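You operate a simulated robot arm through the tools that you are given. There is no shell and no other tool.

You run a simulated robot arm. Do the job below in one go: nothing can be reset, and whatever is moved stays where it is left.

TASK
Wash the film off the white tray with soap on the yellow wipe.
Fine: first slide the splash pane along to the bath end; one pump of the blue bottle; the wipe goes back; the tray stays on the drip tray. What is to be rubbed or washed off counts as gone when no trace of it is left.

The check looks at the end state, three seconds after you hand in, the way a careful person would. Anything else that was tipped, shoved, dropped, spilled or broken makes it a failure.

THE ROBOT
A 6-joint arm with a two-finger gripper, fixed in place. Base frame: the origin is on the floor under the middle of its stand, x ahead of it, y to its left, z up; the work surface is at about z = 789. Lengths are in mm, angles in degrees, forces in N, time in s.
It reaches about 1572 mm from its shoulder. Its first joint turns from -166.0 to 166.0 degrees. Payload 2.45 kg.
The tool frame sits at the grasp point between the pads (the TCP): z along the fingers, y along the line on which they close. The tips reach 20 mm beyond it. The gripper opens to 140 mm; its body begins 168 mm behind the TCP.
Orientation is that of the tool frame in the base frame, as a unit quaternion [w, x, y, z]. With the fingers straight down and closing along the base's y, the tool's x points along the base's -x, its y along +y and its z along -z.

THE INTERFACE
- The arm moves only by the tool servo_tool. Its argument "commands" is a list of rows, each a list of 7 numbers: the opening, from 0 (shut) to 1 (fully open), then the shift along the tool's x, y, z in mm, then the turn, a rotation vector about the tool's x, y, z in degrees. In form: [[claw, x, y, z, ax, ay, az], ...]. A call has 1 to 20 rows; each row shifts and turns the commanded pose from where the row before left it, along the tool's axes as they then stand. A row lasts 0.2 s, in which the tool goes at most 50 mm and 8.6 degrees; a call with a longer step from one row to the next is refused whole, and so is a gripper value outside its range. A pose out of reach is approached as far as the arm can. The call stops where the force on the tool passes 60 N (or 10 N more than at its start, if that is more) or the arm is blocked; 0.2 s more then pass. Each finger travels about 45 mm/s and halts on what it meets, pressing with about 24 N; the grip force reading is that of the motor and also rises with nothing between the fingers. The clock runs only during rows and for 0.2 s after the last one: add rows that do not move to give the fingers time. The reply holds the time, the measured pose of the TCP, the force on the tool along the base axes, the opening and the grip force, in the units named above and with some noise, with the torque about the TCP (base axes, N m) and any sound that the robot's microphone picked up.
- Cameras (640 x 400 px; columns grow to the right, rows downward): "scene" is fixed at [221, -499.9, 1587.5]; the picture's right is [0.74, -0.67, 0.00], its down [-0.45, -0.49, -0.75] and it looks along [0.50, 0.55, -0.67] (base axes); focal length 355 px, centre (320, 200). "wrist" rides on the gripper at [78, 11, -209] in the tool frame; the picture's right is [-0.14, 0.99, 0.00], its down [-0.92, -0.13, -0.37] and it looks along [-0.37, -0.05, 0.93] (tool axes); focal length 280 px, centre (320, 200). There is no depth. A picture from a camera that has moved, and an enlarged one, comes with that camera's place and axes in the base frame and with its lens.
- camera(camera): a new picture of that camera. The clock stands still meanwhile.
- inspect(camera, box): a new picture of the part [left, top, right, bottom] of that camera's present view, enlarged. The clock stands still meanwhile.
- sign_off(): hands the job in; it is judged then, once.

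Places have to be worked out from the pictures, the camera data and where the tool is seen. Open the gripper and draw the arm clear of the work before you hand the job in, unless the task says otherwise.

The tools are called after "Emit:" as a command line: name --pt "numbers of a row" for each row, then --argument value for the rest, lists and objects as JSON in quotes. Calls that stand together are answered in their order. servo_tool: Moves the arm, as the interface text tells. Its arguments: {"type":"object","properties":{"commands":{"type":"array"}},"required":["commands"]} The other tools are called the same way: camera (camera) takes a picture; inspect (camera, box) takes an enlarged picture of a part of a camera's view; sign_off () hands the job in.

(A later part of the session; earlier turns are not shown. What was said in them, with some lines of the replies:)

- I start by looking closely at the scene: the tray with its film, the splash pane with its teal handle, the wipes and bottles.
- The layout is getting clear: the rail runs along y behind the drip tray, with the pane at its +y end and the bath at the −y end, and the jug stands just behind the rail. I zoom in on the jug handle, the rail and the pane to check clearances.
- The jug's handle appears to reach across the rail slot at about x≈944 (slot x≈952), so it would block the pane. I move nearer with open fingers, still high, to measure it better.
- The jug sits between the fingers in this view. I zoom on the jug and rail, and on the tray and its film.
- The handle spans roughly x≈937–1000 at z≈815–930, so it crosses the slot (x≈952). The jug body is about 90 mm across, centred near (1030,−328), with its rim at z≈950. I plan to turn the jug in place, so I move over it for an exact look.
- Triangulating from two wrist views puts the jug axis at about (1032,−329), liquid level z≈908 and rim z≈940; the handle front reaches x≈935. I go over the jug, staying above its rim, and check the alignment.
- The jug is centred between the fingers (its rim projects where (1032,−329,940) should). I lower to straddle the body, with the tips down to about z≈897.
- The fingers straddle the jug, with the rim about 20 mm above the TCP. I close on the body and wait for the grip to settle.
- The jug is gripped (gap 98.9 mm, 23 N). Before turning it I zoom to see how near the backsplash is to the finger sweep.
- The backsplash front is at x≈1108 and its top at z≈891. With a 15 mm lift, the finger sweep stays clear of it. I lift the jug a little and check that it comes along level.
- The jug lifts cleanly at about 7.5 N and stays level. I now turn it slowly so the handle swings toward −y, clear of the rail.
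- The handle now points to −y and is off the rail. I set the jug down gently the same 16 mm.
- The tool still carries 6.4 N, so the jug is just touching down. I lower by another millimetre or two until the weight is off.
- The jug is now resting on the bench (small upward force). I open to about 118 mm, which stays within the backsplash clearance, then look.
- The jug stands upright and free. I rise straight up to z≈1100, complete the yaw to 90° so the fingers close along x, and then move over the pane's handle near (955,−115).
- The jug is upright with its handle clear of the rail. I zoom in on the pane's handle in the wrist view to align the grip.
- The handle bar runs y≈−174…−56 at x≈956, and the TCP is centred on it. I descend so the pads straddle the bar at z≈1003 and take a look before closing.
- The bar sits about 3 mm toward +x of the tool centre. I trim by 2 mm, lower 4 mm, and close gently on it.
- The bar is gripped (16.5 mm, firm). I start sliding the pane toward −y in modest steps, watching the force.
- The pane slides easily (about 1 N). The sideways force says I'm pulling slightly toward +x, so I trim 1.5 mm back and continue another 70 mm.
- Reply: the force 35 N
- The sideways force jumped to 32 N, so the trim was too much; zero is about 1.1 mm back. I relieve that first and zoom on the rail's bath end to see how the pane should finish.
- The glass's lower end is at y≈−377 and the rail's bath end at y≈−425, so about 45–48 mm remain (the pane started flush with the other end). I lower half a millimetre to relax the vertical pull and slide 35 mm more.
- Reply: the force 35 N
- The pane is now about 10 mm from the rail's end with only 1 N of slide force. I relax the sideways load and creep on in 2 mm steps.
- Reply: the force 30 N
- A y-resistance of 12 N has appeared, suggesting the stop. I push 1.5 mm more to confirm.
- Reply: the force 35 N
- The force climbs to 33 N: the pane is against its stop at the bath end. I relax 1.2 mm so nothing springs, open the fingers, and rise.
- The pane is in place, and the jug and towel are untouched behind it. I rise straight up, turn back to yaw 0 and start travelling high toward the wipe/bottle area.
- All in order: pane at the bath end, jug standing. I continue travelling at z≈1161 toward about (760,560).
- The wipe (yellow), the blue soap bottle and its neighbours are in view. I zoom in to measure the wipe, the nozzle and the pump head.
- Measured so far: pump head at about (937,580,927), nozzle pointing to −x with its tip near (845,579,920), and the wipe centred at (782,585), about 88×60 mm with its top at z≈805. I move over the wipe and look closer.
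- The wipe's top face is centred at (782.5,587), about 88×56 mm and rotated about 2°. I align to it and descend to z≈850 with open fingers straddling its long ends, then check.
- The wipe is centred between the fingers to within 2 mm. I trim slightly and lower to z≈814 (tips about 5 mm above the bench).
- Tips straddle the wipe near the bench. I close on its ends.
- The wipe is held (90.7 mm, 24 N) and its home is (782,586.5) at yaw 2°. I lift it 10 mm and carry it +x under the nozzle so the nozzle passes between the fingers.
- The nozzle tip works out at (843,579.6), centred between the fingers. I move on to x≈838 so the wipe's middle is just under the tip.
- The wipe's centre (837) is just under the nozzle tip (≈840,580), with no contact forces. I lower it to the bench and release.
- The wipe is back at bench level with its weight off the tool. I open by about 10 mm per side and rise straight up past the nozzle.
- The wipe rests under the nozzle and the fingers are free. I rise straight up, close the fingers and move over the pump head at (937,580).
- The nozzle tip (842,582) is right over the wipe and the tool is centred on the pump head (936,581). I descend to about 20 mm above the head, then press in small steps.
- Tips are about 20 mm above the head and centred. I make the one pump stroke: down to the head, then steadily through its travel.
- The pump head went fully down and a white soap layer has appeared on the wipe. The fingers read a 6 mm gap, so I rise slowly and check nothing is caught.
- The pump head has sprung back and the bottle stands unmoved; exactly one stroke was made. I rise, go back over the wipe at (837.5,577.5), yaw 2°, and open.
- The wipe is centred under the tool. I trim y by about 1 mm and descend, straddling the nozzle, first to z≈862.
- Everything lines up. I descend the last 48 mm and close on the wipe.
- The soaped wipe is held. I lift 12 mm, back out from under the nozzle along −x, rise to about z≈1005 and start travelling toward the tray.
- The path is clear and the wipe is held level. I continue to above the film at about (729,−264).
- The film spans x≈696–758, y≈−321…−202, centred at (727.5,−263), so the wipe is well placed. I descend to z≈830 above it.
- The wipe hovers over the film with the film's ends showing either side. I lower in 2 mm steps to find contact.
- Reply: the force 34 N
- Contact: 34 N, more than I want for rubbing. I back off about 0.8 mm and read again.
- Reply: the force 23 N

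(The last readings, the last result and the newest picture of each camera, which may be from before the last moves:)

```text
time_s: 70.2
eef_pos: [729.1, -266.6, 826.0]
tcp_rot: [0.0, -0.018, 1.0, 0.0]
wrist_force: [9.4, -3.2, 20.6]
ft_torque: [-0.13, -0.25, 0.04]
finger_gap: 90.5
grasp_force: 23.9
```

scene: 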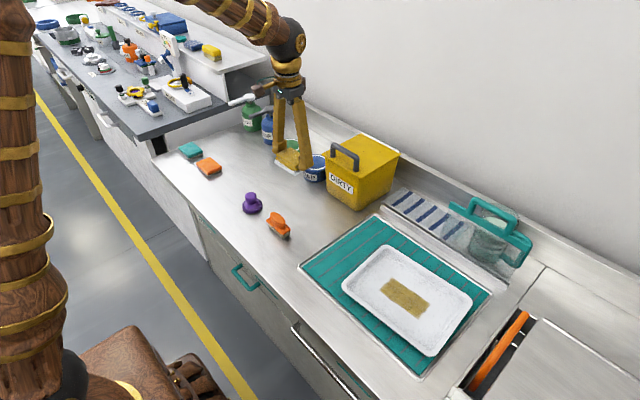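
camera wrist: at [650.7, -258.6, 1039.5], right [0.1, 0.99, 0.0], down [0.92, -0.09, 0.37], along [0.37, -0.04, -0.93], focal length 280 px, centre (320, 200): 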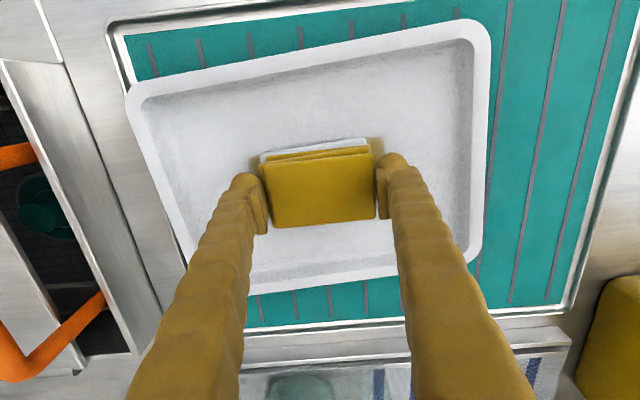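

About 20 N now. I ease off another 0.4 mm and try a first gentle stroke along the film, checking that the tray doesn't follow.

Emit:
servo_tool --pt "0.5 0 0 -0.4 0 0 0" --pt "0.5 0 5 0 0 0 0" --pt "0.5 0 8 0 0 0 0" --pt "0.5 0 8 0 0 0 0" --pt "0.5 0 4 0 0 0 0" --pt "0.5 0 0 0 0 0 0"

Emit:
camera --camera "wrist"

Emit:
inspect --camera "scene" --box '[330, 220, 490, 370]'

```text
time_s: 71.6
eef_pos: [729.0, -239.8, 826.4]
tcp_rot: [0.0, -0.018, 1.0, 0.0]
wrist_force: [0.2, -2.1, 8.0]
ft_torque: [-0.09, -0.01, -0.01]
finger_gap: 90.6
grasp_force: 24.3
```

```text
taken
camera wrist: at [649.0, -232.8, 1035.1], right [0.1, 0.99, 0.0], down [0.92, -0.09, 0.37], along [0.37, -0.04, -0.93], focal length 280 px, centre (320, 200)
```

wrist: 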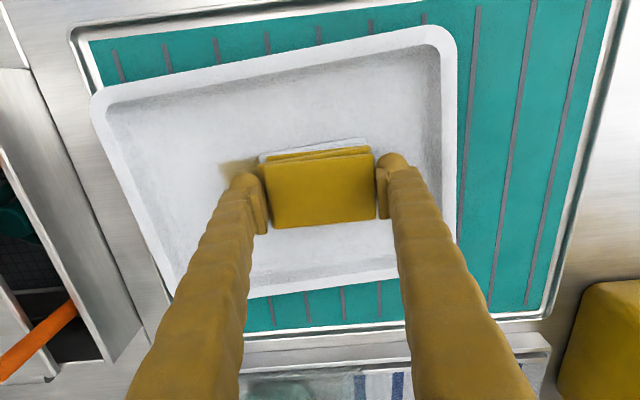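

```text
2.67 times, centred on (410, 295) of scene
camera zoom: at [221.0, -499.9, 1587.5], right [0.74, -0.67, 0.0], down [-0.45, -0.49, -0.75], along [0.5, 0.55, -0.67], focal length 946 px, centre (80, -53)
```

zoom: 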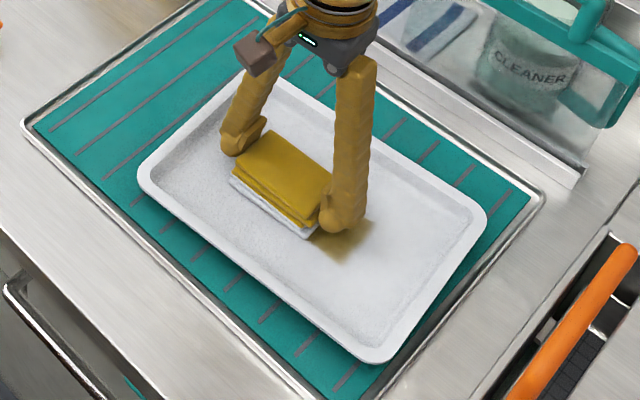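

The tray hasn't budged, the film is fading where rubbed, and I'm pressing about 8 N. I continue with full strokes along the film, offset slightly in x each pass.

Emit:
servo_tool --pt "0.5 0 -4 0.2 0 0 0" --pt "0.5 0 -9 0 0 0 0" --pt "0.5 0 -9 0 0 0 0" --pt "0.5 0 -9 0 0 0 0" --pt "0.5 0 -9 0 0 0 0" --pt "0.5 0 -9 0 0 0 0" --pt "0.5 0 -7 0 0 0 0" --pt "0.5 -5 0 0 0 0 0" --pt "0.5 -5 0 0 0 0 0" --pt "0.5 0 8 0 0 0 0" --pt "0.5 0 9 0 0 0 0" --pt "0.5 0 9 0 0 0 0" --pt "0.5 0 9 0 0 0 0" --pt "0.5 0 9 0 0 0 0" --pt "0.5 0 9 0 0 0 0" --pt "0.5 0 5 0 0 0 0" --pt "0.5 0 0 0 0 0 0"

Emit:
inspect --camera "scene" --box '[330, 220, 490, 370]'

Emit:
camera --camera "wrist"

```text
time_s: 75.2
eef_pos: [737.9, -238.3, 826.1]
tcp_rot: [0.0, -0.018, 1.0, 0.001]
wrist_force: [-0.8, 1.1, -0.5]
ft_torque: [-0.04, 0.03, -0.02]
finger_gap: 90.4
grasp_force: 24.3
```

```text
2.67 times, centred on (410, 295) of scene
camera zoom: at [221.0, -499.9, 1587.5], right [0.74, -0.67, 0.0], down [-0.45, -0.49, -0.75], along [0.5, 0.55, -0.67], focal length 946 px, centre (80, -53)
```

zoom: 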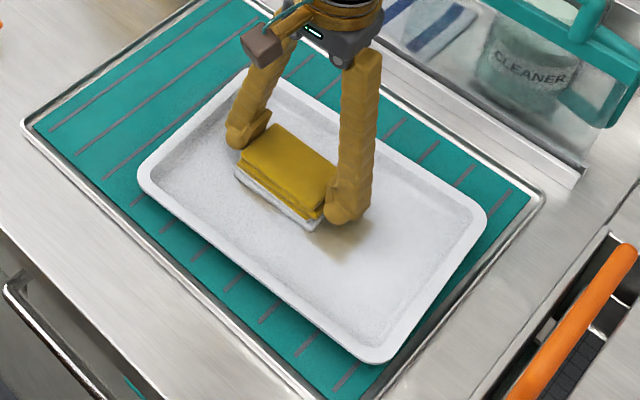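

```text
taken
camera wrist: at [659.1, -230.9, 1035.2], right [0.1, 0.99, 0.0], down [0.92, -0.09, 0.37], along [0.37, -0.04, -0.93], focal length 280 px, centre (320, 200)
```

wrist: 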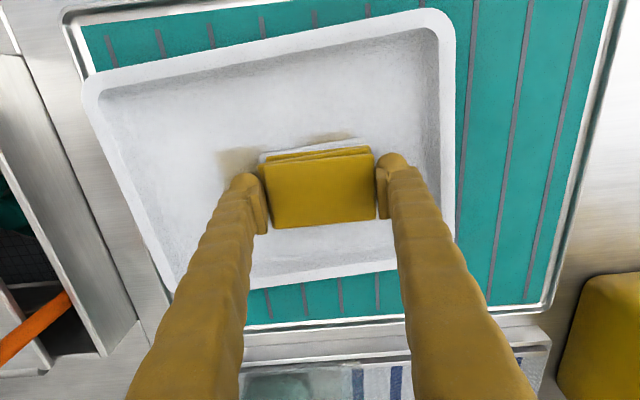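

The down force has dropped to zero, so the wipe is just skimming. Film traces remain at the −y end and along the −x edge. I press down 0.8 mm and read the force.

Emit:
servo_tool --pt "0.5 0 0 0.8 0 0 0" --pt "0.5 0 0 0 0 0 0"

```text
time_s: 75.8
eef_pos: [738.7, -239.2, 825.5]
tcp_rot: [0.0, -0.018, 1.0, 0.0]
wrist_force: [-3.9, -1.2, 13.3]
ft_torque: [-0.04, 0.09, 0.0]
finger_gap: 90.8
grasp_force: 23.9
```

13 N is good. I stroke toward −y through the remaining film end.

Emit:
servo_tool --pt "0.5 0 -5 0 0 0 0" --pt "0.5 0 -9 0 0 0 0" --pt "0.5 0 -9 0 0 0 0" --pt "0.5 0 -9 0 0 0 0" --pt "0.5 0 -9 0 0 0 0" --pt "0.5 0 -9 0 0 0 0" --pt "0.5 0 -9 0 0 0 0" --pt "0.5 0 -4 0 0 0 0" --pt "0.5 0 0 0 0 0 0"

Emit:
inspect --camera "scene" --box '[330, 220, 490, 370]'

Emit:
camera --camera "wrist"

```text
time_s: 77.8
eef_pos: [740.2, -301.6, 825.0]
tcp_rot: [0.001, -0.019, 1.0, 0.0]
wrist_force: [1.4, 5.9, 19.1]
ft_torque: [0.12, -0.08, -0.01]
finger_gap: 90.8
grasp_force: 23.9
```

```text
2.67 times, centred on (410, 295) of scene
camera zoom: at [221.0, -499.9, 1587.5], right [0.74, -0.67, 0.0], down [-0.45, -0.49, -0.75], along [0.5, 0.55, -0.67], focal length 946 px, centre (80, -53)
```

zoom: 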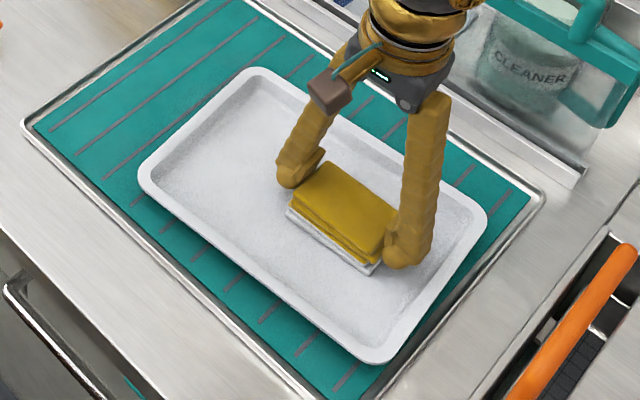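

```text
taken
camera wrist: at [661.2, -293.4, 1034.4], right [0.1, 0.99, 0.0], down [0.92, -0.09, 0.37], along [0.37, -0.04, -0.93], focal length 280 px, centre (320, 200)
```

wrist: 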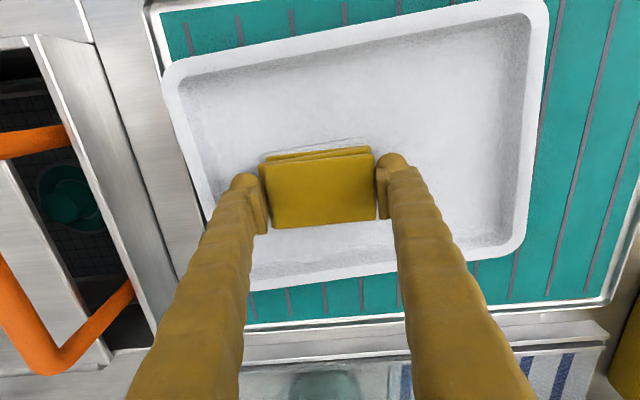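

The film looks almost gone. I make another pass shifted toward −x (x≈718) going +y, to clear the near edge.

Emit:
servo_tool --pt "0.5 6 0 0 0 0 0" --pt "0.5 8 0 0 0 0 0" --pt "0.5 8 0 0 0 0 0" --pt "0.5 0 6 0 0 0 0" --pt "0.5 0 9 0 0 0 0" --pt "0.5 0 9 0 0 0 0" --pt "0.5 0 9 0 0 0 0" --pt "0.5 0 9 0 0 0 0" --pt "0.5 0 9 0 0 0 0" --pt "0.5 0 9 0 0 0 0" --pt "0.5 0 6 0 0 0 0" --pt "0.5 0 0 0 0 0 0"

Emit:
inspect --camera "scene" --box '[330, 220, 490, 370]'

Emit:
inspect --camera "wrist" --box '[80, 20, 480, 270]'

```text
time_s: 80.4
eef_pos: [715.8, -235.3, 824.8]
tcp_rot: [0.0, -0.018, 1.0, 0.0]
wrist_force: [0.5, 0.7, -0.3]
ft_torque: [-0.01, -0.01, -0.02]
finger_gap: 90.5
grasp_force: 23.9
```

```text
2.67 times, centred on (410, 295) of scene
camera zoom: at [221.0, -499.9, 1587.5], right [0.74, -0.67, 0.0], down [-0.45, -0.49, -0.75], along [0.5, 0.55, -0.67], focal length 946 px, centre (80, -53)
```

zoom: 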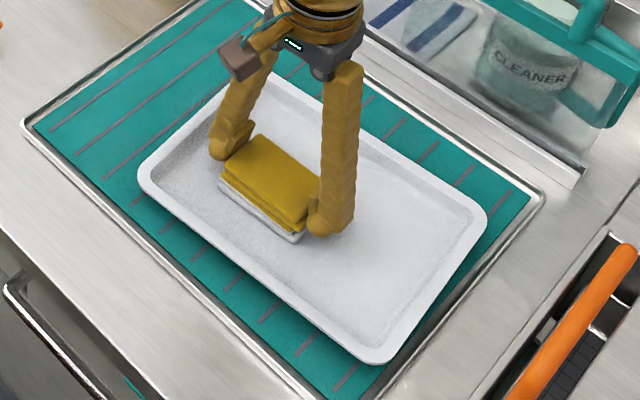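

```text
1.60 times, centred on (280, 145) of wrist
camera zoom: at [637.0, -228.3, 1034.6], right [0.1, 0.99, 0.0], down [0.92, -0.09, 0.37], along [0.37, -0.04, -0.93], focal length 449 px, centre (384, 288)
```

zoom: 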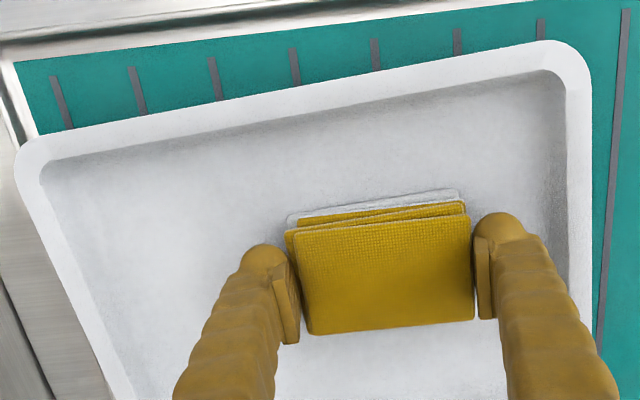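

Contact is light again at the +y side (floor or grip slope). I press 0.8 mm here and rub around this +y end over the film's x-width.

Emit:
servo_tool --pt "0.5 0 0 0.8 0 0 0" --pt "0.5 0 -8 0 0 0 0" --pt "0.5 0 -8 0 0 0 0" --pt "0.5 -7 0 0 0 0 0" --pt "0.5 -7 0 0 0 0 0" --pt "0.5 0 8 0 0 0 0" --pt "0.5 0 8 0 0 0 0" --pt "0.5 -7 0 0 0 0 0" --pt "0.5 -7 0 0 0 0 0" --pt "0.5 0 -8 0 0 0 0" --pt "0.5 0 -8 0 0 0 0" --pt "0.5 7 0 0 0 0 0" --pt "0.5 7 0 0 0 0 0" --pt "0.5 0 0 0 0 0 0"

Emit:
inspect --camera "scene" --box '[330, 220, 490, 370]'

```text
time_s: 83.4
eef_pos: [730.4, -251.5, 823.7]
tcp_rot: [0.0, -0.018, 1.0, 0.0]
wrist_force: [3.9, -0.8, 5.0]
ft_torque: [-0.05, -0.06, -0.01]
finger_gap: 90.7
grasp_force: 24.3
```

```text
2.67 times, centred on (410, 295) of scene
camera zoom: at [221.0, -499.9, 1587.5], right [0.74, -0.67, 0.0], down [-0.45, -0.49, -0.75], along [0.5, 0.55, -0.67], focal length 946 px, centre (80, -53)
```

zoom: 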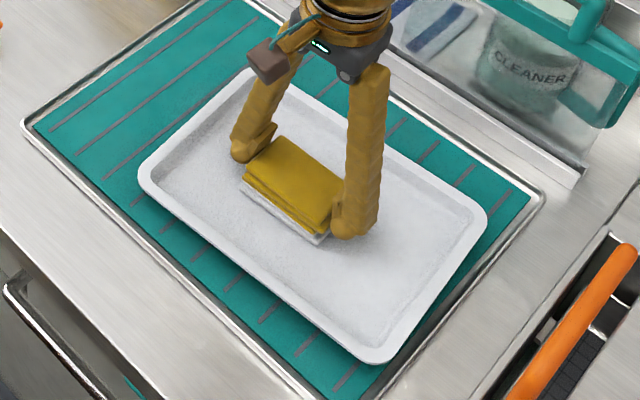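

Now about 5 N, and by sight the floor looks clean. I lift straight up about 170 mm to inspect the whole tray.

Emit:
servo_tool --pt "0.5 0 0 -10 0 0 0" --pt "0.5 0 0 -40 0 0 0" --pt "0.5 0 0 -40 0 0 0" --pt "0.5 0 0 -40 0 0 0" --pt "0.5 0 0 -40 0 0 0" --pt "0.5 0 0 0 0 0 0"

Emit:
inspect --camera "scene" --box '[330, 230, 490, 370]'

Emit:
inspect --camera "scene" --box '[370, 260, 440, 330]'

Emit:
camera --camera "wrist"

```text
time_s: 84.8
eef_pos: [728.1, -250.6, 996.4]
tcp_rot: [0.0, -0.019, 1.0, 0.001]
wrist_force: [0.8, 0.5, -0.1]
ft_torque: [-0.01, 0.02, 0.0]
finger_gap: 90.6
grasp_force: 24.3
```

```text
2.86 times, centred on (410, 300) of scene
camera zoom: at [221.0, -499.9, 1587.5], right [0.74, -0.67, 0.0], down [-0.45, -0.49, -0.75], along [0.5, 0.55, -0.67], focal length 1014 px, centre (63, -86)
```

zoom: 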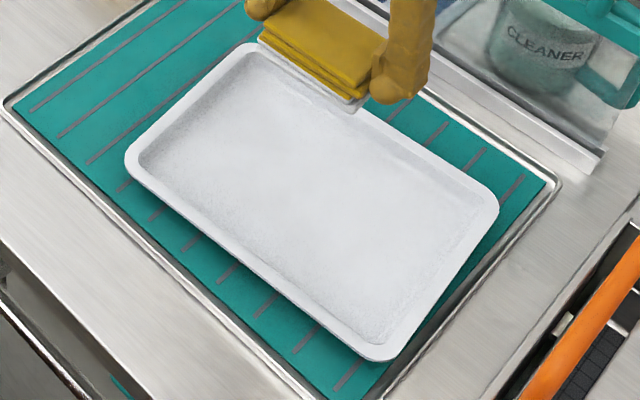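

```text
5.71 times, centred on (405, 295) of scene
camera zoom: at [221.0, -499.9, 1587.5], right [0.74, -0.67, 0.0], down [-0.45, -0.49, -0.75], along [0.5, 0.55, -0.67], focal length 2028 px, centre (-166, -343)
```

zoom: 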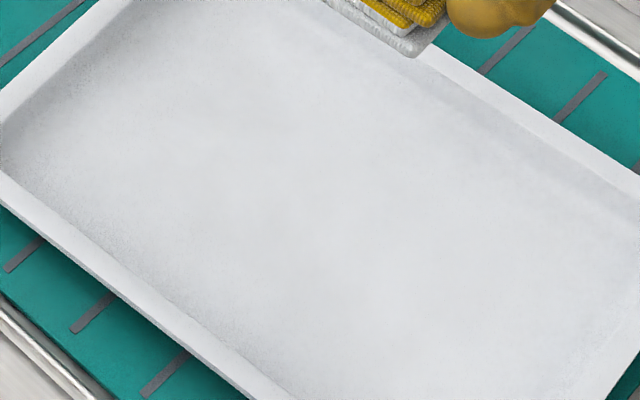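

```text
taken
camera wrist: at [649.3, -243.9, 1204.3], right [0.1, 0.99, 0.0], down [0.92, -0.09, 0.37], along [0.37, -0.04, -0.93], focal length 280 px, centre (320, 200)
```

wrist: 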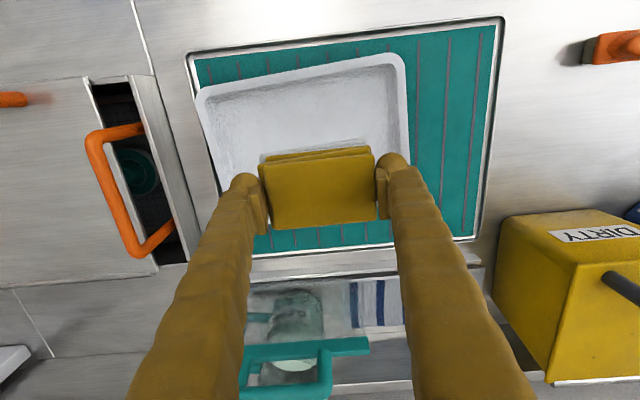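

From the scene camera the floor looks clean. To check for any faint trace I shift the hand +x by 100 mm so the wrist camera sees the film area unobstructed.

Emit:
servo_tool --pt "0.5 -30 0 0 0 0 0" --pt "0.5 -40 0 0 0 0 0" --pt "0.5 -30 0 0 0 0 0" --pt "0.5 0 0 0 0 0 0"

Emit:
inspect --camera "wrist" --box '[190, 0, 430, 160]'

Emit:
inspect --camera "wrist" --box '[240, 40, 390, 140]'

Emit:
inspect --camera "scene" --box '[375, 268, 435, 324]'

```text
time_s: 85.8
eef_pos: [830.2, -247.2, 995.5]
tcp_rot: [0.0, -0.018, 1.0, 0.0]
wrist_force: [-0.6, 0.0, 1.0]
ft_torque: [-0.01, 0.02, 0.03]
finger_gap: 90.7
grasp_force: 24.7
```

```text
2.50 times, centred on (310, 80) of wrist
camera zoom: at [751.3, -239.9, 1204.7], right [0.1, 0.99, 0.0], down [0.92, -0.09, 0.37], along [0.37, -0.04, -0.93], focal length 701 px, centre (345, 500)
```

zoom: 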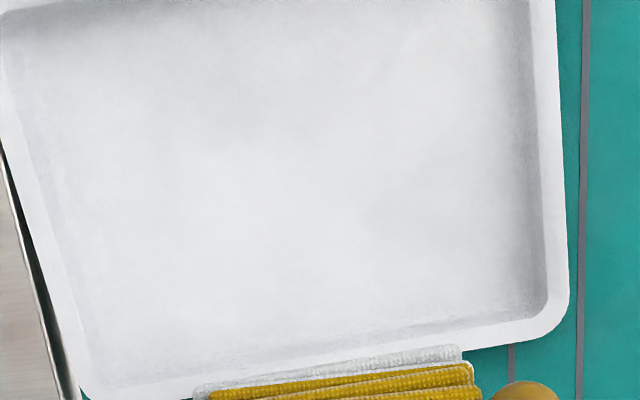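

```text
4.00 times, centred on (315, 90) of wrist
camera zoom: at [751.3, -239.9, 1204.7], right [0.1, 0.99, 0.0], down [0.92, -0.09, 0.37], along [0.37, -0.04, -0.93], focal length 1122 px, centre (340, 640)
```

zoom: 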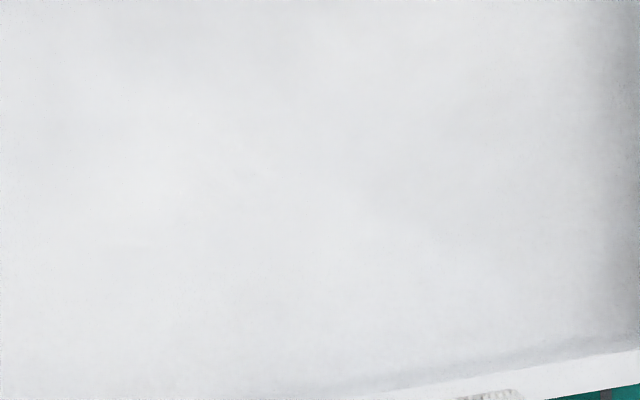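

```text
7.14 times, centred on (405, 296) of scene
camera zoom: at [221.0, -499.9, 1587.5], right [0.74, -0.67, 0.0], down [-0.45, -0.49, -0.75], along [0.5, 0.55, -0.67], focal length 2535 px, centre (-287, -486)
```

zoom: 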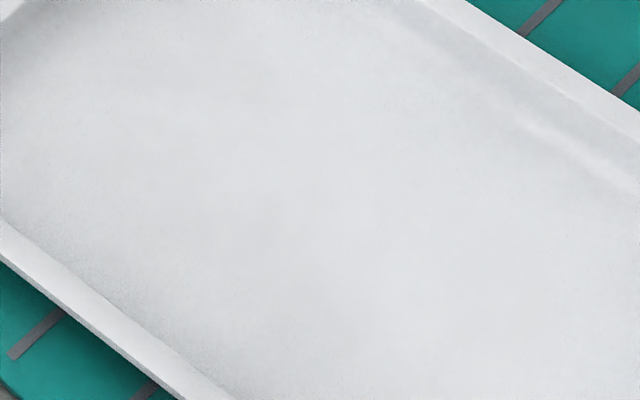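

No trace is visible from either camera. For certainty I do one more light full pass: go back over the film and descend to just above contact.

Emit:
servo_tool --pt "0.5 30 0 0 0 0 0" --pt "0.5 40 0 0 0 0 0" --pt "0.5 30 -4 0 0 0 0" --pt "0.5 0 0 40 0 0 0" --pt "0.5 0 0 40 0 0 0" --pt "0.5 0 0 40 0 0 0" --pt "0.5 0 0 35 0 0 0" --pt "0.5 0 0 11 0 0 0" --pt "0.5 0 0 3 0 0 0" --pt "0.5 0 0 0 0 0 0"

```text
time_s: 88.0
eef_pos: [730.7, -255.8, 825.1]
tcp_rot: [0.0, -0.019, 1.0, 0.0]
wrist_force: [0.0, -0.1, -1.1]
ft_torque: [0.01, -0.02, 0.0]
finger_gap: 90.5
grasp_force: 24.1
```

No contact yet. I feel down in half-millimetre steps.

Emit:
servo_tool --pt "0.5 0 0 0.7 0 0 0" --pt "0.5 0 0 0.6 0 0 0" --pt "0.5 0 0 0 0 0 0"

```text
time_s: 88.8
eef_pos: [731.5, -254.4, 825.3]
tcp_rot: [0.0, -0.018, 1.0, 0.0]
wrist_force: [0.9, 0.4, -0.4]
ft_torque: [-0.03, 0.01, 0.0]
finger_gap: 90.5
grasp_force: 24.3
```

Emit:
servo_tool --pt "0.5 0 0 0.5 0 0 0" --pt "0.5 0 0 0.5 0 0 0" --pt "0.5 0 0 0 0 0 0"

```text
time_s: 89.6
eef_pos: [731.2, -256.1, 823.8]
tcp_rot: [0.001, -0.018, 1.0, 0.0]
wrist_force: [3.1, 4.6, 26.2]
ft_torque: [0.15, 0.04, -0.05]
finger_gap: 90.7
grasp_force: 24.4
```

Contact at 26 N. I ease off 0.6 mm to about 12–15 N and run a stroke toward −y and back at two x offsets.

Emit:
servo_tool --pt "0.5 0 0 -0.6 0 0 0" --pt "0.5 0 -8 0 0 0 0" --pt "0.5 0 -9 0 0 0 0" --pt "0.5 0 -9 0 0 0 0" --pt "0.5 0 -9 0 0 0 0" --pt "0.5 0 -5 0 0 0 0" --pt "0.5 7 0 0 0 0 0" --pt "0.5 7 0 0 0 0 0" --pt "0.5 0 9 0 0 0 0" --pt "0.5 0 9 0 0 0 0" --pt "0.5 0 9 0 0 0 0" --pt "0.5 0 9 0 0 0 0" --pt "0.5 0 0 0 0 0 0"

Emit:
inspect --camera "scene" --box '[330, 220, 490, 370]'

```text
time_s: 92.4
eef_pos: [717.3, -260.6, 823.5]
tcp_rot: [0.0, -0.018, 1.0, 0.0]
wrist_force: [1.6, -2.1, 11.0]
ft_torque: [-0.15, -0.04, -0.03]
finger_gap: 90.9
grasp_force: 23.8
```

```text
2.67 times, centred on (410, 295) of scene
camera zoom: at [221.0, -499.9, 1587.5], right [0.74, -0.67, 0.0], down [-0.45, -0.49, -0.75], along [0.5, 0.55, -0.67], focal length 946 px, centre (80, -53)
```

zoom: 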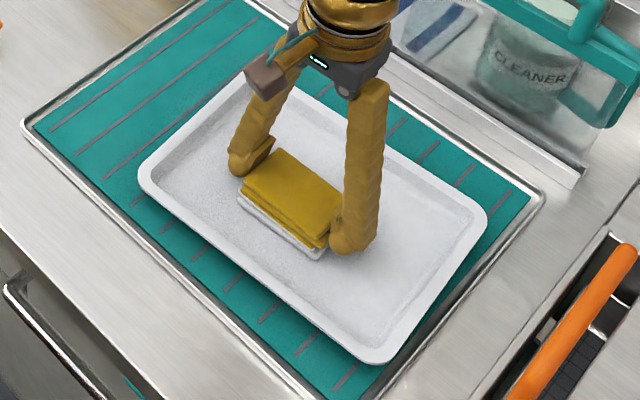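

Steady 11 N and the tray is unmoved. I finish the pass: on to the +y end, across to x≈745, and back to the −y end.

Emit:
servo_tool --pt "0.5 0 9 0.2 0 0 0" --pt "0.5 0 9 0.1 0 0 0" --pt "0.5 0 9 0.1 0 0 0" --pt "0.5 -7 0 0 0 0 0" --pt "0.5 -7 0 0 0 0 0" --pt "0.5 -7 0 0 0 0 0" --pt "0.5 -7 0 0 0 0 0" --pt "0.5 0 -9 0 0 0 0" --pt "0.5 0 -9 -0.1 0 0 0" --pt "0.5 0 -9 -0.1 0 0 0" --pt "0.5 0 -9 -0.1 0 0 0" --pt "0.5 0 -9 0 0 0 0" --pt "0.5 0 -9 0 0 0 0" --pt "0.5 0 -9 0 0 0 0" --pt "0.5 7 0 0 0 0 0" --pt "0.5 7 0 0 0 0 0" --pt "0.5 0 0 0 0 0 0"

Emit:
inspect --camera "scene" --box '[330, 220, 490, 370]'

```text
time_s: 96.0
eef_pos: [731.6, -295.9, 824.2]
tcp_rot: [0.0, -0.019, 1.0, 0.0]
wrist_force: [-0.3, 0.6, 0.2]
ft_torque: [0.0, -0.02, 0.0]
finger_gap: 90.9
grasp_force: 23.8
```

```text
2.67 times, centred on (410, 295) of scene
camera zoom: at [221.0, -499.9, 1587.5], right [0.74, -0.67, 0.0], down [-0.45, -0.49, -0.75], along [0.5, 0.55, -0.67], focal length 946 px, centre (80, -53)
```

zoom: 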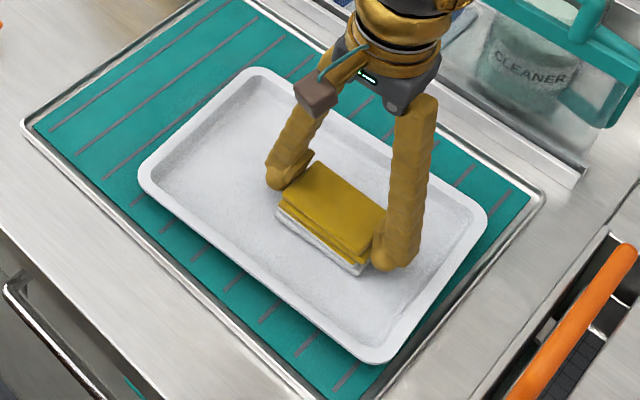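

The tray stays put and looks clean everywhere. I lift the wipe clear and inspect the floor one last time.

Emit:
servo_tool --pt "0.5 0 0 -10 0 0 0" --pt "0.5 0 0 -40 0 0 0" --pt "0.5 0 0 -40 0 0 0" --pt "0.5 0 0 -45 0 0 0" --pt "0.5 0 0 -45 0 0 0" --pt "0.5 0 40 0 0 0 0" --pt "0.5 0 45 0 0 0 0" --pt "0.5 0 45 0 0 0 0" --pt "0.5 0 45 0 0 0 0" --pt "0.5 0 45 0 0 0 0" --pt "0.5 0 0 0 0 0 0"

Emit:
inspect --camera "wrist" --box '[0, 40, 260, 240]'

Emit:
inspect --camera "scene" --box '[330, 230, 490, 370]'

Emit:
camera --camera "scene"

```text
time_s: 98.4
eef_pos: [723.0, -75.1, 1006.1]
tcp_rot: [0.0, -0.018, 1.0, 0.0]
wrist_force: [1.0, 0.3, 0.3]
ft_torque: [0.0, -0.01, 0.0]
finger_gap: 90.7
grasp_force: 23.4
```

```text
2.00 times, centred on (130, 140) of wrist
camera zoom: at [643.7, -67.6, 1214.9], right [0.1, 0.99, 0.0], down [0.92, -0.09, 0.37], along [0.37, -0.04, -0.93], focal length 561 px, centre (700, 320)
```

zoom: 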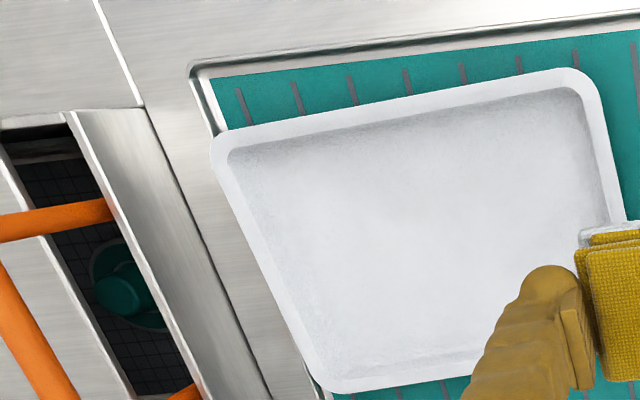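

```text
2.86 times, centred on (410, 300) of scene
camera zoom: at [221.0, -499.9, 1587.5], right [0.74, -0.67, 0.0], down [-0.45, -0.49, -0.75], along [0.5, 0.55, -0.67], focal length 1014 px, centre (63, -86)
```

zoom: 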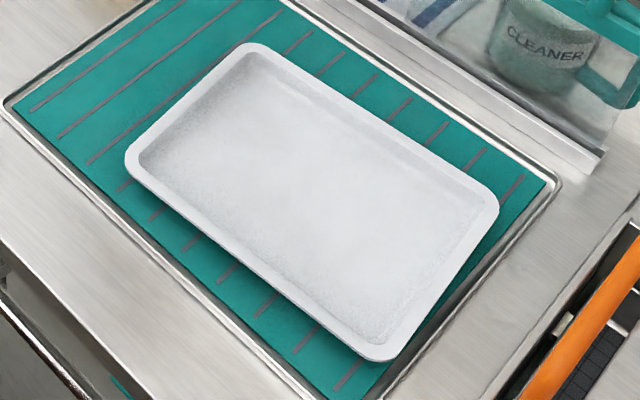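

```text
taken
```

scene: 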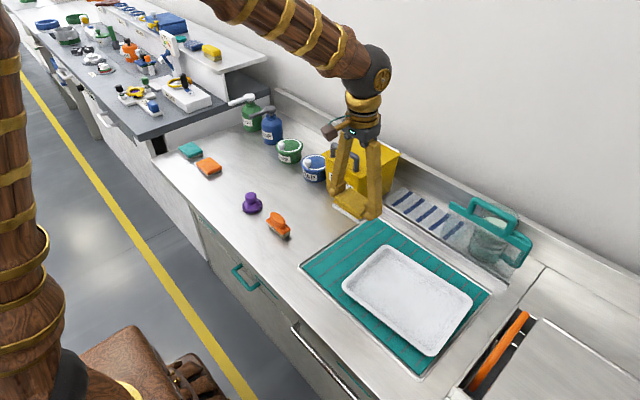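

The tray is spotless and in its original place. I carry the wipe back toward its home at (782,586.5) at height.

Emit:
servo_tool --pt "0.5 -5.47 30 0 0 0 0" --pt "0.5 -5.47 45 0 0 0 0" --pt "0.5 -5.47 45 0 0 0 0" --pt "0.5 -5.47 45 0 0 0 0" --pt "0.5 -5.47 45 0 0 0 0" --pt "0.5 -5.47 45 0 0 0 0" --pt "0.5 -5.47 45 0 0 0 0" --pt "0.5 -5.47 45 0 0 0 0" --pt "0.5 -5.47 45 0 0 0 0" --pt "0.5 -5.47 45 0 0 0 0" --pt "0.5 -5.47 45 0 0 0 0" --pt "0.5 -5.47 45 0 0 0 0" --pt "0.5 -5.47 45 0 0 0 0" --pt "0.5 -5.47 45 0 0 0 0" --pt "0.5 -5.47 44 0 0 0 0" --pt "0.5 0 0 0 0 0 0"

Emit:
camera --camera "wrist"

```text
time_s: 101.8
eef_pos: [784.8, 585.5, 1002.2]
tcp_rot: [0.0, -0.018, 1.0, 0.0]
wrist_force: [0.3, 0.8, -0.7]
ft_torque: [0.0, 0.01, 0.03]
finger_gap: 90.5
grasp_force: 24.6
```

```text
taken
camera wrist: at [705.4, 593.0, 1212.6], right [0.1, 0.99, 0.0], down [0.92, -0.09, 0.37], along [0.37, -0.04, -0.93], focal length 280 px, centre (320, 200)
```

wrist: 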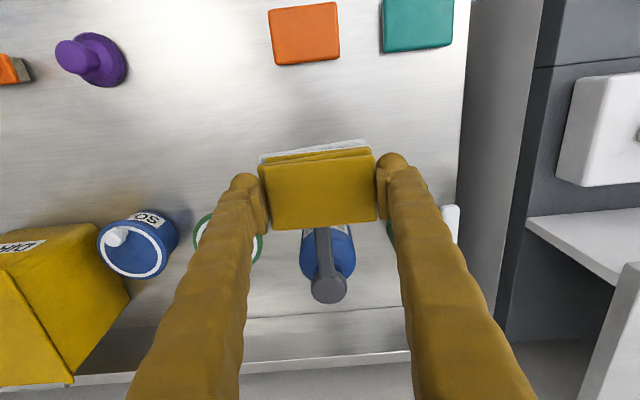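

I'm about 3 mm in x and 1 mm in y off the original grip pose (by camera position). I correct and descend to about z≈822.

Emit:
servo_tool --pt "0.5 2.8 1.3 30 0 0 0" --pt "0.5 0 0 40 0 0 0" --pt "0.5 0 0 40 0 0 0" --pt "0.5 0 0 40 0 0 0" --pt "0.5 0 0 20 0 0 0" --pt "0.5 0 0 10 0 0 0" --pt "0.5 0 0 0 0 0 0"

Emit:
camera --camera "wrist"

Emit:
inspect --camera "scene" --box '[200, 90, 300, 180]'

```text
time_s: 103.4
eef_pos: [782.2, 586.4, 823.3]
tcp_rot: [-0.001, -0.018, 1.0, 0.0]
wrist_force: [-0.5, -0.7, -0.6]
ft_torque: [-0.01, 0.0, -0.04]
finger_gap: 90.5
grasp_force: 24.1
```

```text
taken
camera wrist: at [702.3, 594.9, 1032.4], right [0.1, 0.99, 0.0], down [0.92, -0.09, 0.37], along [0.37, -0.04, -0.93], focal length 280 px, centre (320, 200)
```

wrist: 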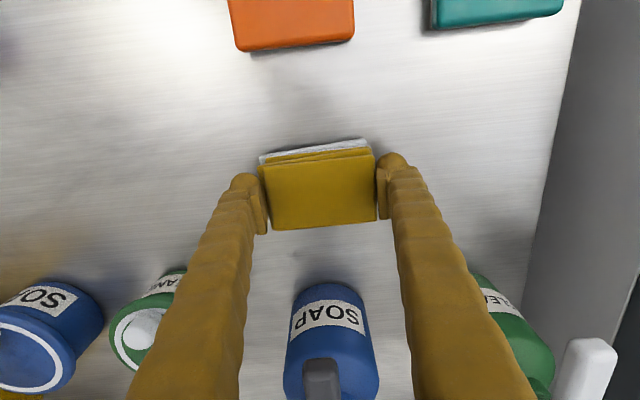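

```text
4.44 times, centred on (250, 135) of scene
camera zoom: at [221.0, -499.9, 1587.5], right [0.74, -0.67, 0.0], down [-0.45, -0.49, -0.75], along [0.5, 0.55, -0.67], focal length 1577 px, centre (631, 489)
```

zoom: 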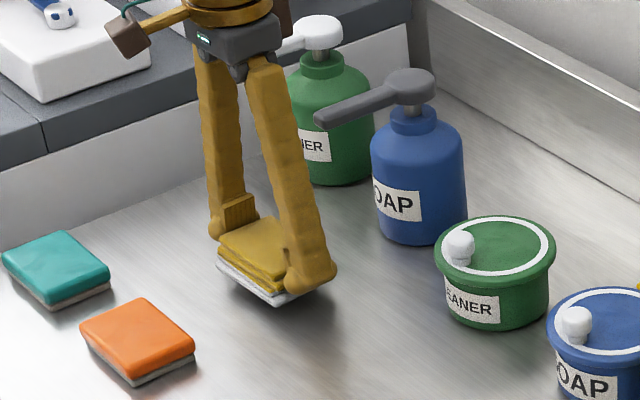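

The wipe is right over its home spot, about 10 mm up. I lower it gently toward bench contact.

Emit:
servo_tool --pt "0.5 0 0 4 0 0 0" --pt "0.5 0 0 3 0 0 0" --pt "0.5 0 0 2 0 0 0" --pt "0.5 0 0 1 0 0 0" --pt "0.5 0 0 0 0 0 0"

```text
time_s: 104.6
eef_pos: [781.9, 587.6, 812.0]
tcp_rot: [0.0, -0.018, 1.0, 0.0]
wrist_force: [-0.4, -0.8, -0.4]
ft_torque: [-0.02, -0.01, -0.03]
finger_gap: 90.5
grasp_force: 24.1
```

No contact yet at z≈812. I continue in half-millimetre steps.

Emit:
servo_tool --pt "0.5 0 0 0.6 0 0 0" --pt "0.5 0 0 0.6 0 0 0" --pt "0.5 0 0 0 0 0 0"

```text
time_s: 105.4
eef_pos: [780.3, 586.2, 812.6]
tcp_rot: [0.0, -0.018, 1.0, 0.0]
wrist_force: [0.6, 0.0, 0.3]
ft_torque: [0.02, 0.0, -0.01]
finger_gap: 90.8
grasp_force: 23.7
```

Still about zero. I go another half millimetre and read.

Emit:
servo_tool --pt "0.5 0 0 0.6 0 0 0" --pt "0.5 0 0 0 0 0 0"

```text
time_s: 106.0
eef_pos: [781.1, 587.7, 811.1]
tcp_rot: [0.0, -0.019, 1.0, 0.0]
wrist_force: [-0.9, -1.2, -1.4]
ft_torque: [-0.01, -0.01, 0.0]
finger_gap: 90.9
grasp_force: 23.8
```

Emit:
inspect --camera "scene" --box '[225, 130, 285, 170]'

Emit:
inspect --camera "wrist" --box '[220, 110, 420, 250]'

```text
10.00 times, centred on (255, 150) of scene
camera zoom: at [221.0, -499.9, 1587.5], right [0.74, -0.67, 0.0], down [-0.45, -0.49, -0.75], along [0.5, 0.55, -0.67], focal length 3548 px, centre (970, 700)
```

zoom: 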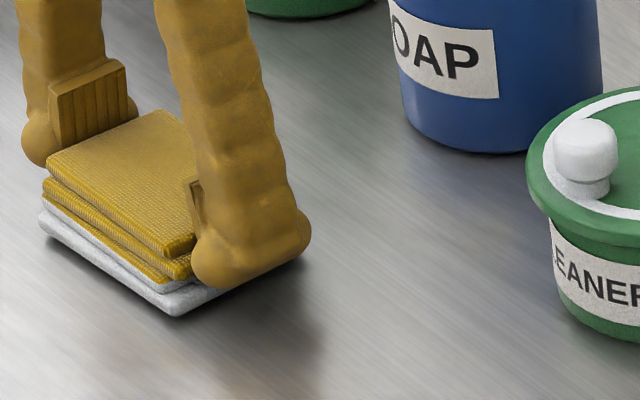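

```text
2.86 times, centred on (320, 180) of wrist
camera zoom: at [701.6, 594.9, 1021.1], right [0.1, 0.99, 0.0], down [0.92, -0.09, 0.37], along [0.37, -0.04, -0.93], focal length 801 px, centre (320, 257)
```

zoom: 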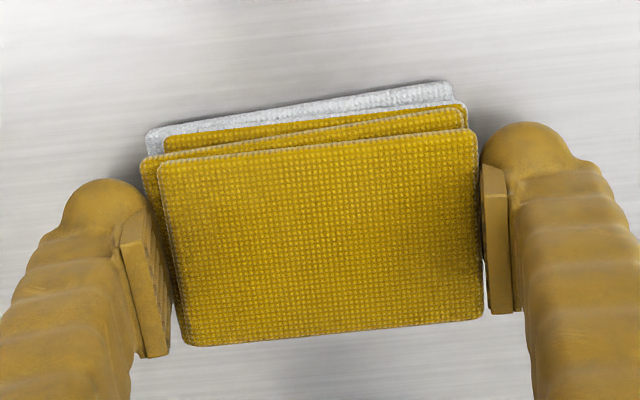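

The wipe looks within a millimetre of the bench. I lower 0.5 mm twice more, watching for contact.

Emit:
servo_tool --pt "0.5 0 0 0.5 0 0 0" --pt "0.5 0 0 0 0 0 0"

```text
time_s: 106.6
eef_pos: [780.1, 587.8, 811.0]
tcp_rot: [0.0, -0.018, 1.0, 0.0]
wrist_force: [0.3, 0.4, -1.0]
ft_torque: [0.02, -0.02, 0.0]
finger_gap: 90.6
grasp_force: 23.8
```

Force is still about zero, so I step down another 0.5 mm.

Emit:
servo_tool --pt "0.5 0 0 0.5 0 0 0" --pt "0.5 0 0 0 0 0 0"

```text
time_s: 107.2
eef_pos: [781.4, 587.8, 810.4]
tcp_rot: [0.0, -0.018, 1.0, 0.0]
wrist_force: [0.1, 1.2, -0.9]
ft_torque: [-0.08, -0.02, -0.01]
finger_gap: 90.4
grasp_force: 24.0
```

No contact yet; one more 0.5 mm step.

Emit:
servo_tool --pt "0.5 0 0 0.5 0 0 0" --pt "0.5 0 0 0 0 0 0"

```text
time_s: 107.8
eef_pos: [781.7, 587.1, 810.1]
tcp_rot: [0.0, -0.018, 1.0, 0.0]
wrist_force: [1.0, 0.4, -1.5]
ft_torque: [0.01, 0.05, -0.04]
finger_gap: 90.5
grasp_force: 23.7
```

Still free by a hair; another 0.6 mm and then I will release, since any remaining drop is well under a millimetre.

Emit:
servo_tool --pt "0.5 0 0 0.6 0 0 0" --pt "0.5 0 0 0 0 0 0"

```text
time_s: 108.4
eef_pos: [781.6, 587.4, 810.1]
tcp_rot: [0.001, -0.018, 1.0, 0.0]
wrist_force: [0.9, 0.5, -0.4]
ft_torque: [0.0, 0.03, -0.02]
finger_gap: 90.4
grasp_force: 24.6
```

I open the fingers gently to leave the wipe, then look.

Emit:
servo_tool --pt "0.66 0 0 0 0 0 0" --pt "0.7 0 0 0 0 0 0" --pt "0.78 0 0 0 0 0 0" --pt "0.85 0 0 0 0 0 0" --pt "0.85 0 0 0 0 0 0"

Emit:
camera --camera "wrist"

Emit:
inspect --camera "scene" --box '[200, 90, 300, 180]'

```text
time_s: 109.6
eef_pos: [781.2, 587.8, 809.4]
tcp_rot: [0.0, -0.019, 1.0, 0.0]
wrist_force: [1.1, 0.1, 0.0]
ft_torque: [-0.01, -0.01, -0.03]
finger_gap: 119.1
grasp_force: 0.1
```

```text
taken
camera wrist: at [701.6, 594.9, 1019.1], right [0.1, 0.99, 0.0], down [0.92, -0.09, 0.37], along [0.37, -0.04, -0.93], focal length 280 px, centre (320, 200)
```

wrist: 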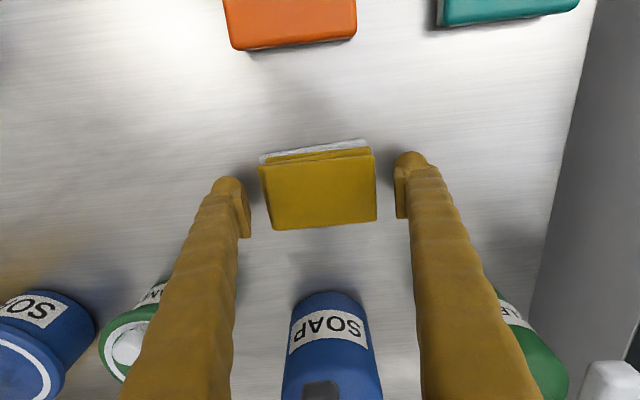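

```text
4.44 times, centred on (250, 135) of scene
camera zoom: at [221.0, -499.9, 1587.5], right [0.74, -0.67, 0.0], down [-0.45, -0.49, -0.75], along [0.5, 0.55, -0.67], focal length 1577 px, centre (631, 489)
```

zoom: 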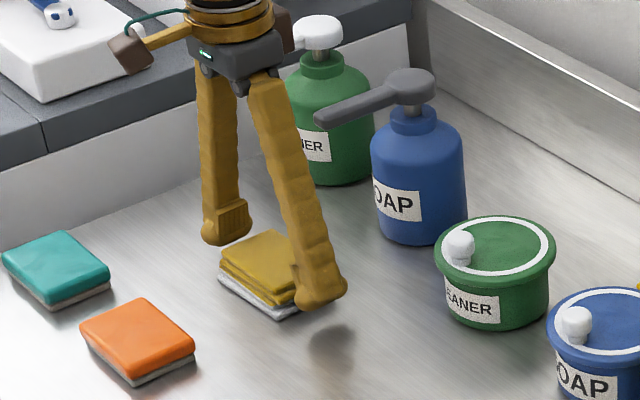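

The wipe sits flat back at its place. I rise straight up and draw the arm back and high.

Emit:
servo_tool --pt "0.85 0 0 -15 0 0 0" --pt "0.85 0 0 -40 0 0 0" --pt "0.85 0 0 -45 0 0 0" --pt "1 0 0 -45 0 0 0" --pt "1 0 0 -45 0 0 0" --pt "1 0 0 -45 0 0 0" --pt "1 0 0 -45 0 0 0" --pt "1 0 0 -45 0 0 0" --pt "1 0 0 -45 0 0 0" --pt "1 20 -40 -15 0 0 2" --pt "1 20 -40 0 0 0 0" --pt "1 20 -40 0 0 0 0" --pt "1 20 -40 0 0 0 0" --pt "1 20 -40 0 0 0 0" --pt "1 20 -40 0 0 0 0" --pt "1 0 0 0 0 0 0"

Emit:
camera --camera "scene"

Emit:
camera --camera "wrist"

Emit:
inspect --camera "scene" --box '[160, 80, 340, 200]'

Emit:
inspect --camera "scene" --box '[300, 150, 560, 380]'

```text
time_s: 113.0
eef_pos: [660.7, 344.7, 1194.7]
tcp_rot: [0.001, -0.001, 1.0, 0.001]
wrist_force: [0.2, -0.2, -0.1]
ft_torque: [-0.03, -0.01, -0.04]
finger_gap: 139.8
grasp_force: 0.0
```

```text
taken
```

scene: 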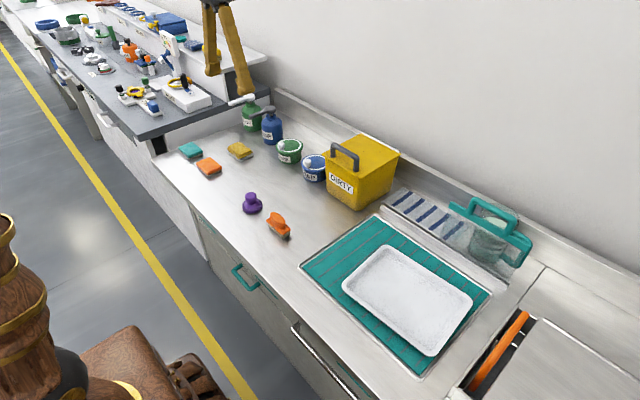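

```text
taken
camera wrist: at [582.0, 355.1, 1403.8], right [0.14, 0.99, 0.0], down [0.92, -0.13, 0.37], along [0.37, -0.05, -0.93], focal length 280 px, centre (320, 200)
```

wrist: 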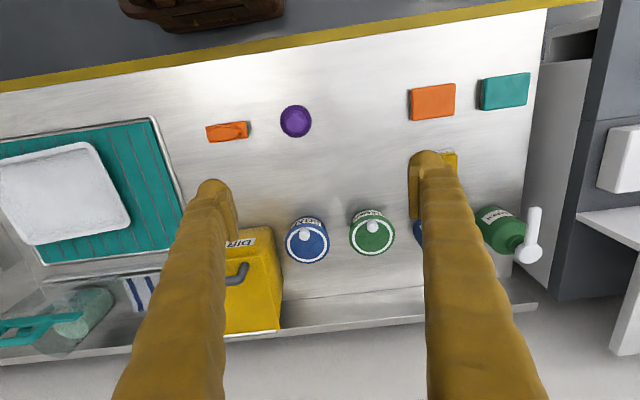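

```text
3.33 times, centred on (250, 140) of scene
camera zoom: at [221.0, -499.9, 1587.5], right [0.74, -0.67, 0.0], down [-0.45, -0.49, -0.75], along [0.5, 0.55, -0.67], focal length 1183 px, centre (553, 400)
```

zoom: 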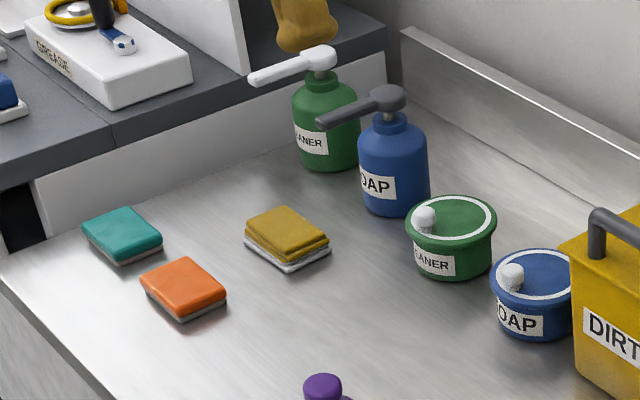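

```text
1.74 times, centred on (430, 265) of scene
camera zoom: at [221.0, -499.9, 1587.5], right [0.74, -0.67, 0.0], down [-0.45, -0.49, -0.75], along [0.5, 0.55, -0.67], focal length 617 px, centre (129, 87)
```

zoom: 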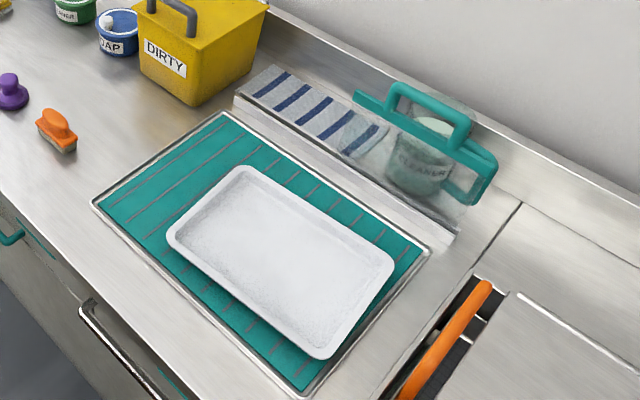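

All looks right: wipe exactly back at its spot, bottle upright, tray clean on the drip tray. A last zoom on the pane's end position before handing in.

Emit:
inspect --camera "scene" --box '[480, 230, 540, 290]'

Emit:
inspect --camera "scene" --box '[360, 260, 450, 330]'

```text
6.67 times, centred on (510, 260) of scene
camera zoom: at [221.0, -499.9, 1587.5], right [0.74, -0.67, 0.0], down [-0.45, -0.49, -0.75], along [0.5, 0.55, -0.67], focal length 2366 px, centre (-947, -200)
```

zoom: 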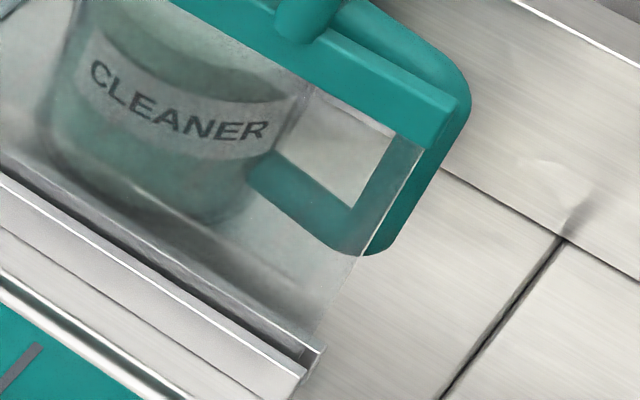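

```text
5.71 times, centred on (405, 295) of scene
camera zoom: at [221.0, -499.9, 1587.5], right [0.74, -0.67, 0.0], down [-0.45, -0.49, -0.75], along [0.5, 0.55, -0.67], focal length 2028 px, centre (-166, -343)
```

zoom: 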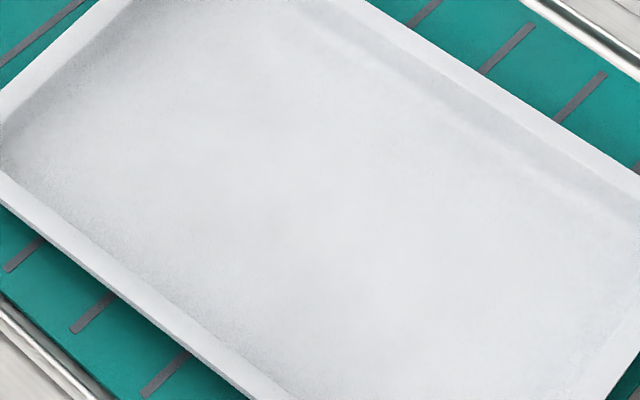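

The pane stands at the rail's bath end with the jug upright and clear behind it. The tray is clean, the wipe is back in place, and the gripper is open and away, so I hand in.

Emit:
sign_off

```text
The job is handed in.
```

I washed the film off the white tray and handed the job in; no trace showed in close-ups from either camera. I don't have the check's verdict.

- **Splash pane:** it is at the bath end, against its stop.
- **Jug:** the cleaner jug's handle reached across the pane's rail and would have been hit. I lifted the jug about 15 mm, turned it about 80° and set it down on the same spot. It is upright with nothing visibly spilled, but its handle now points toward the bath.
- **Soap:** I pressed the blue bottle once, with the yellow wipe under the nozzle. The bottle stayed where it was.
- **Tray:** it did not visibly shift on the drip tray while I rubbed.
- **Wipe:** it is back where it started, still soapy underneath.

The gripper is open and the arm is clear of the work.
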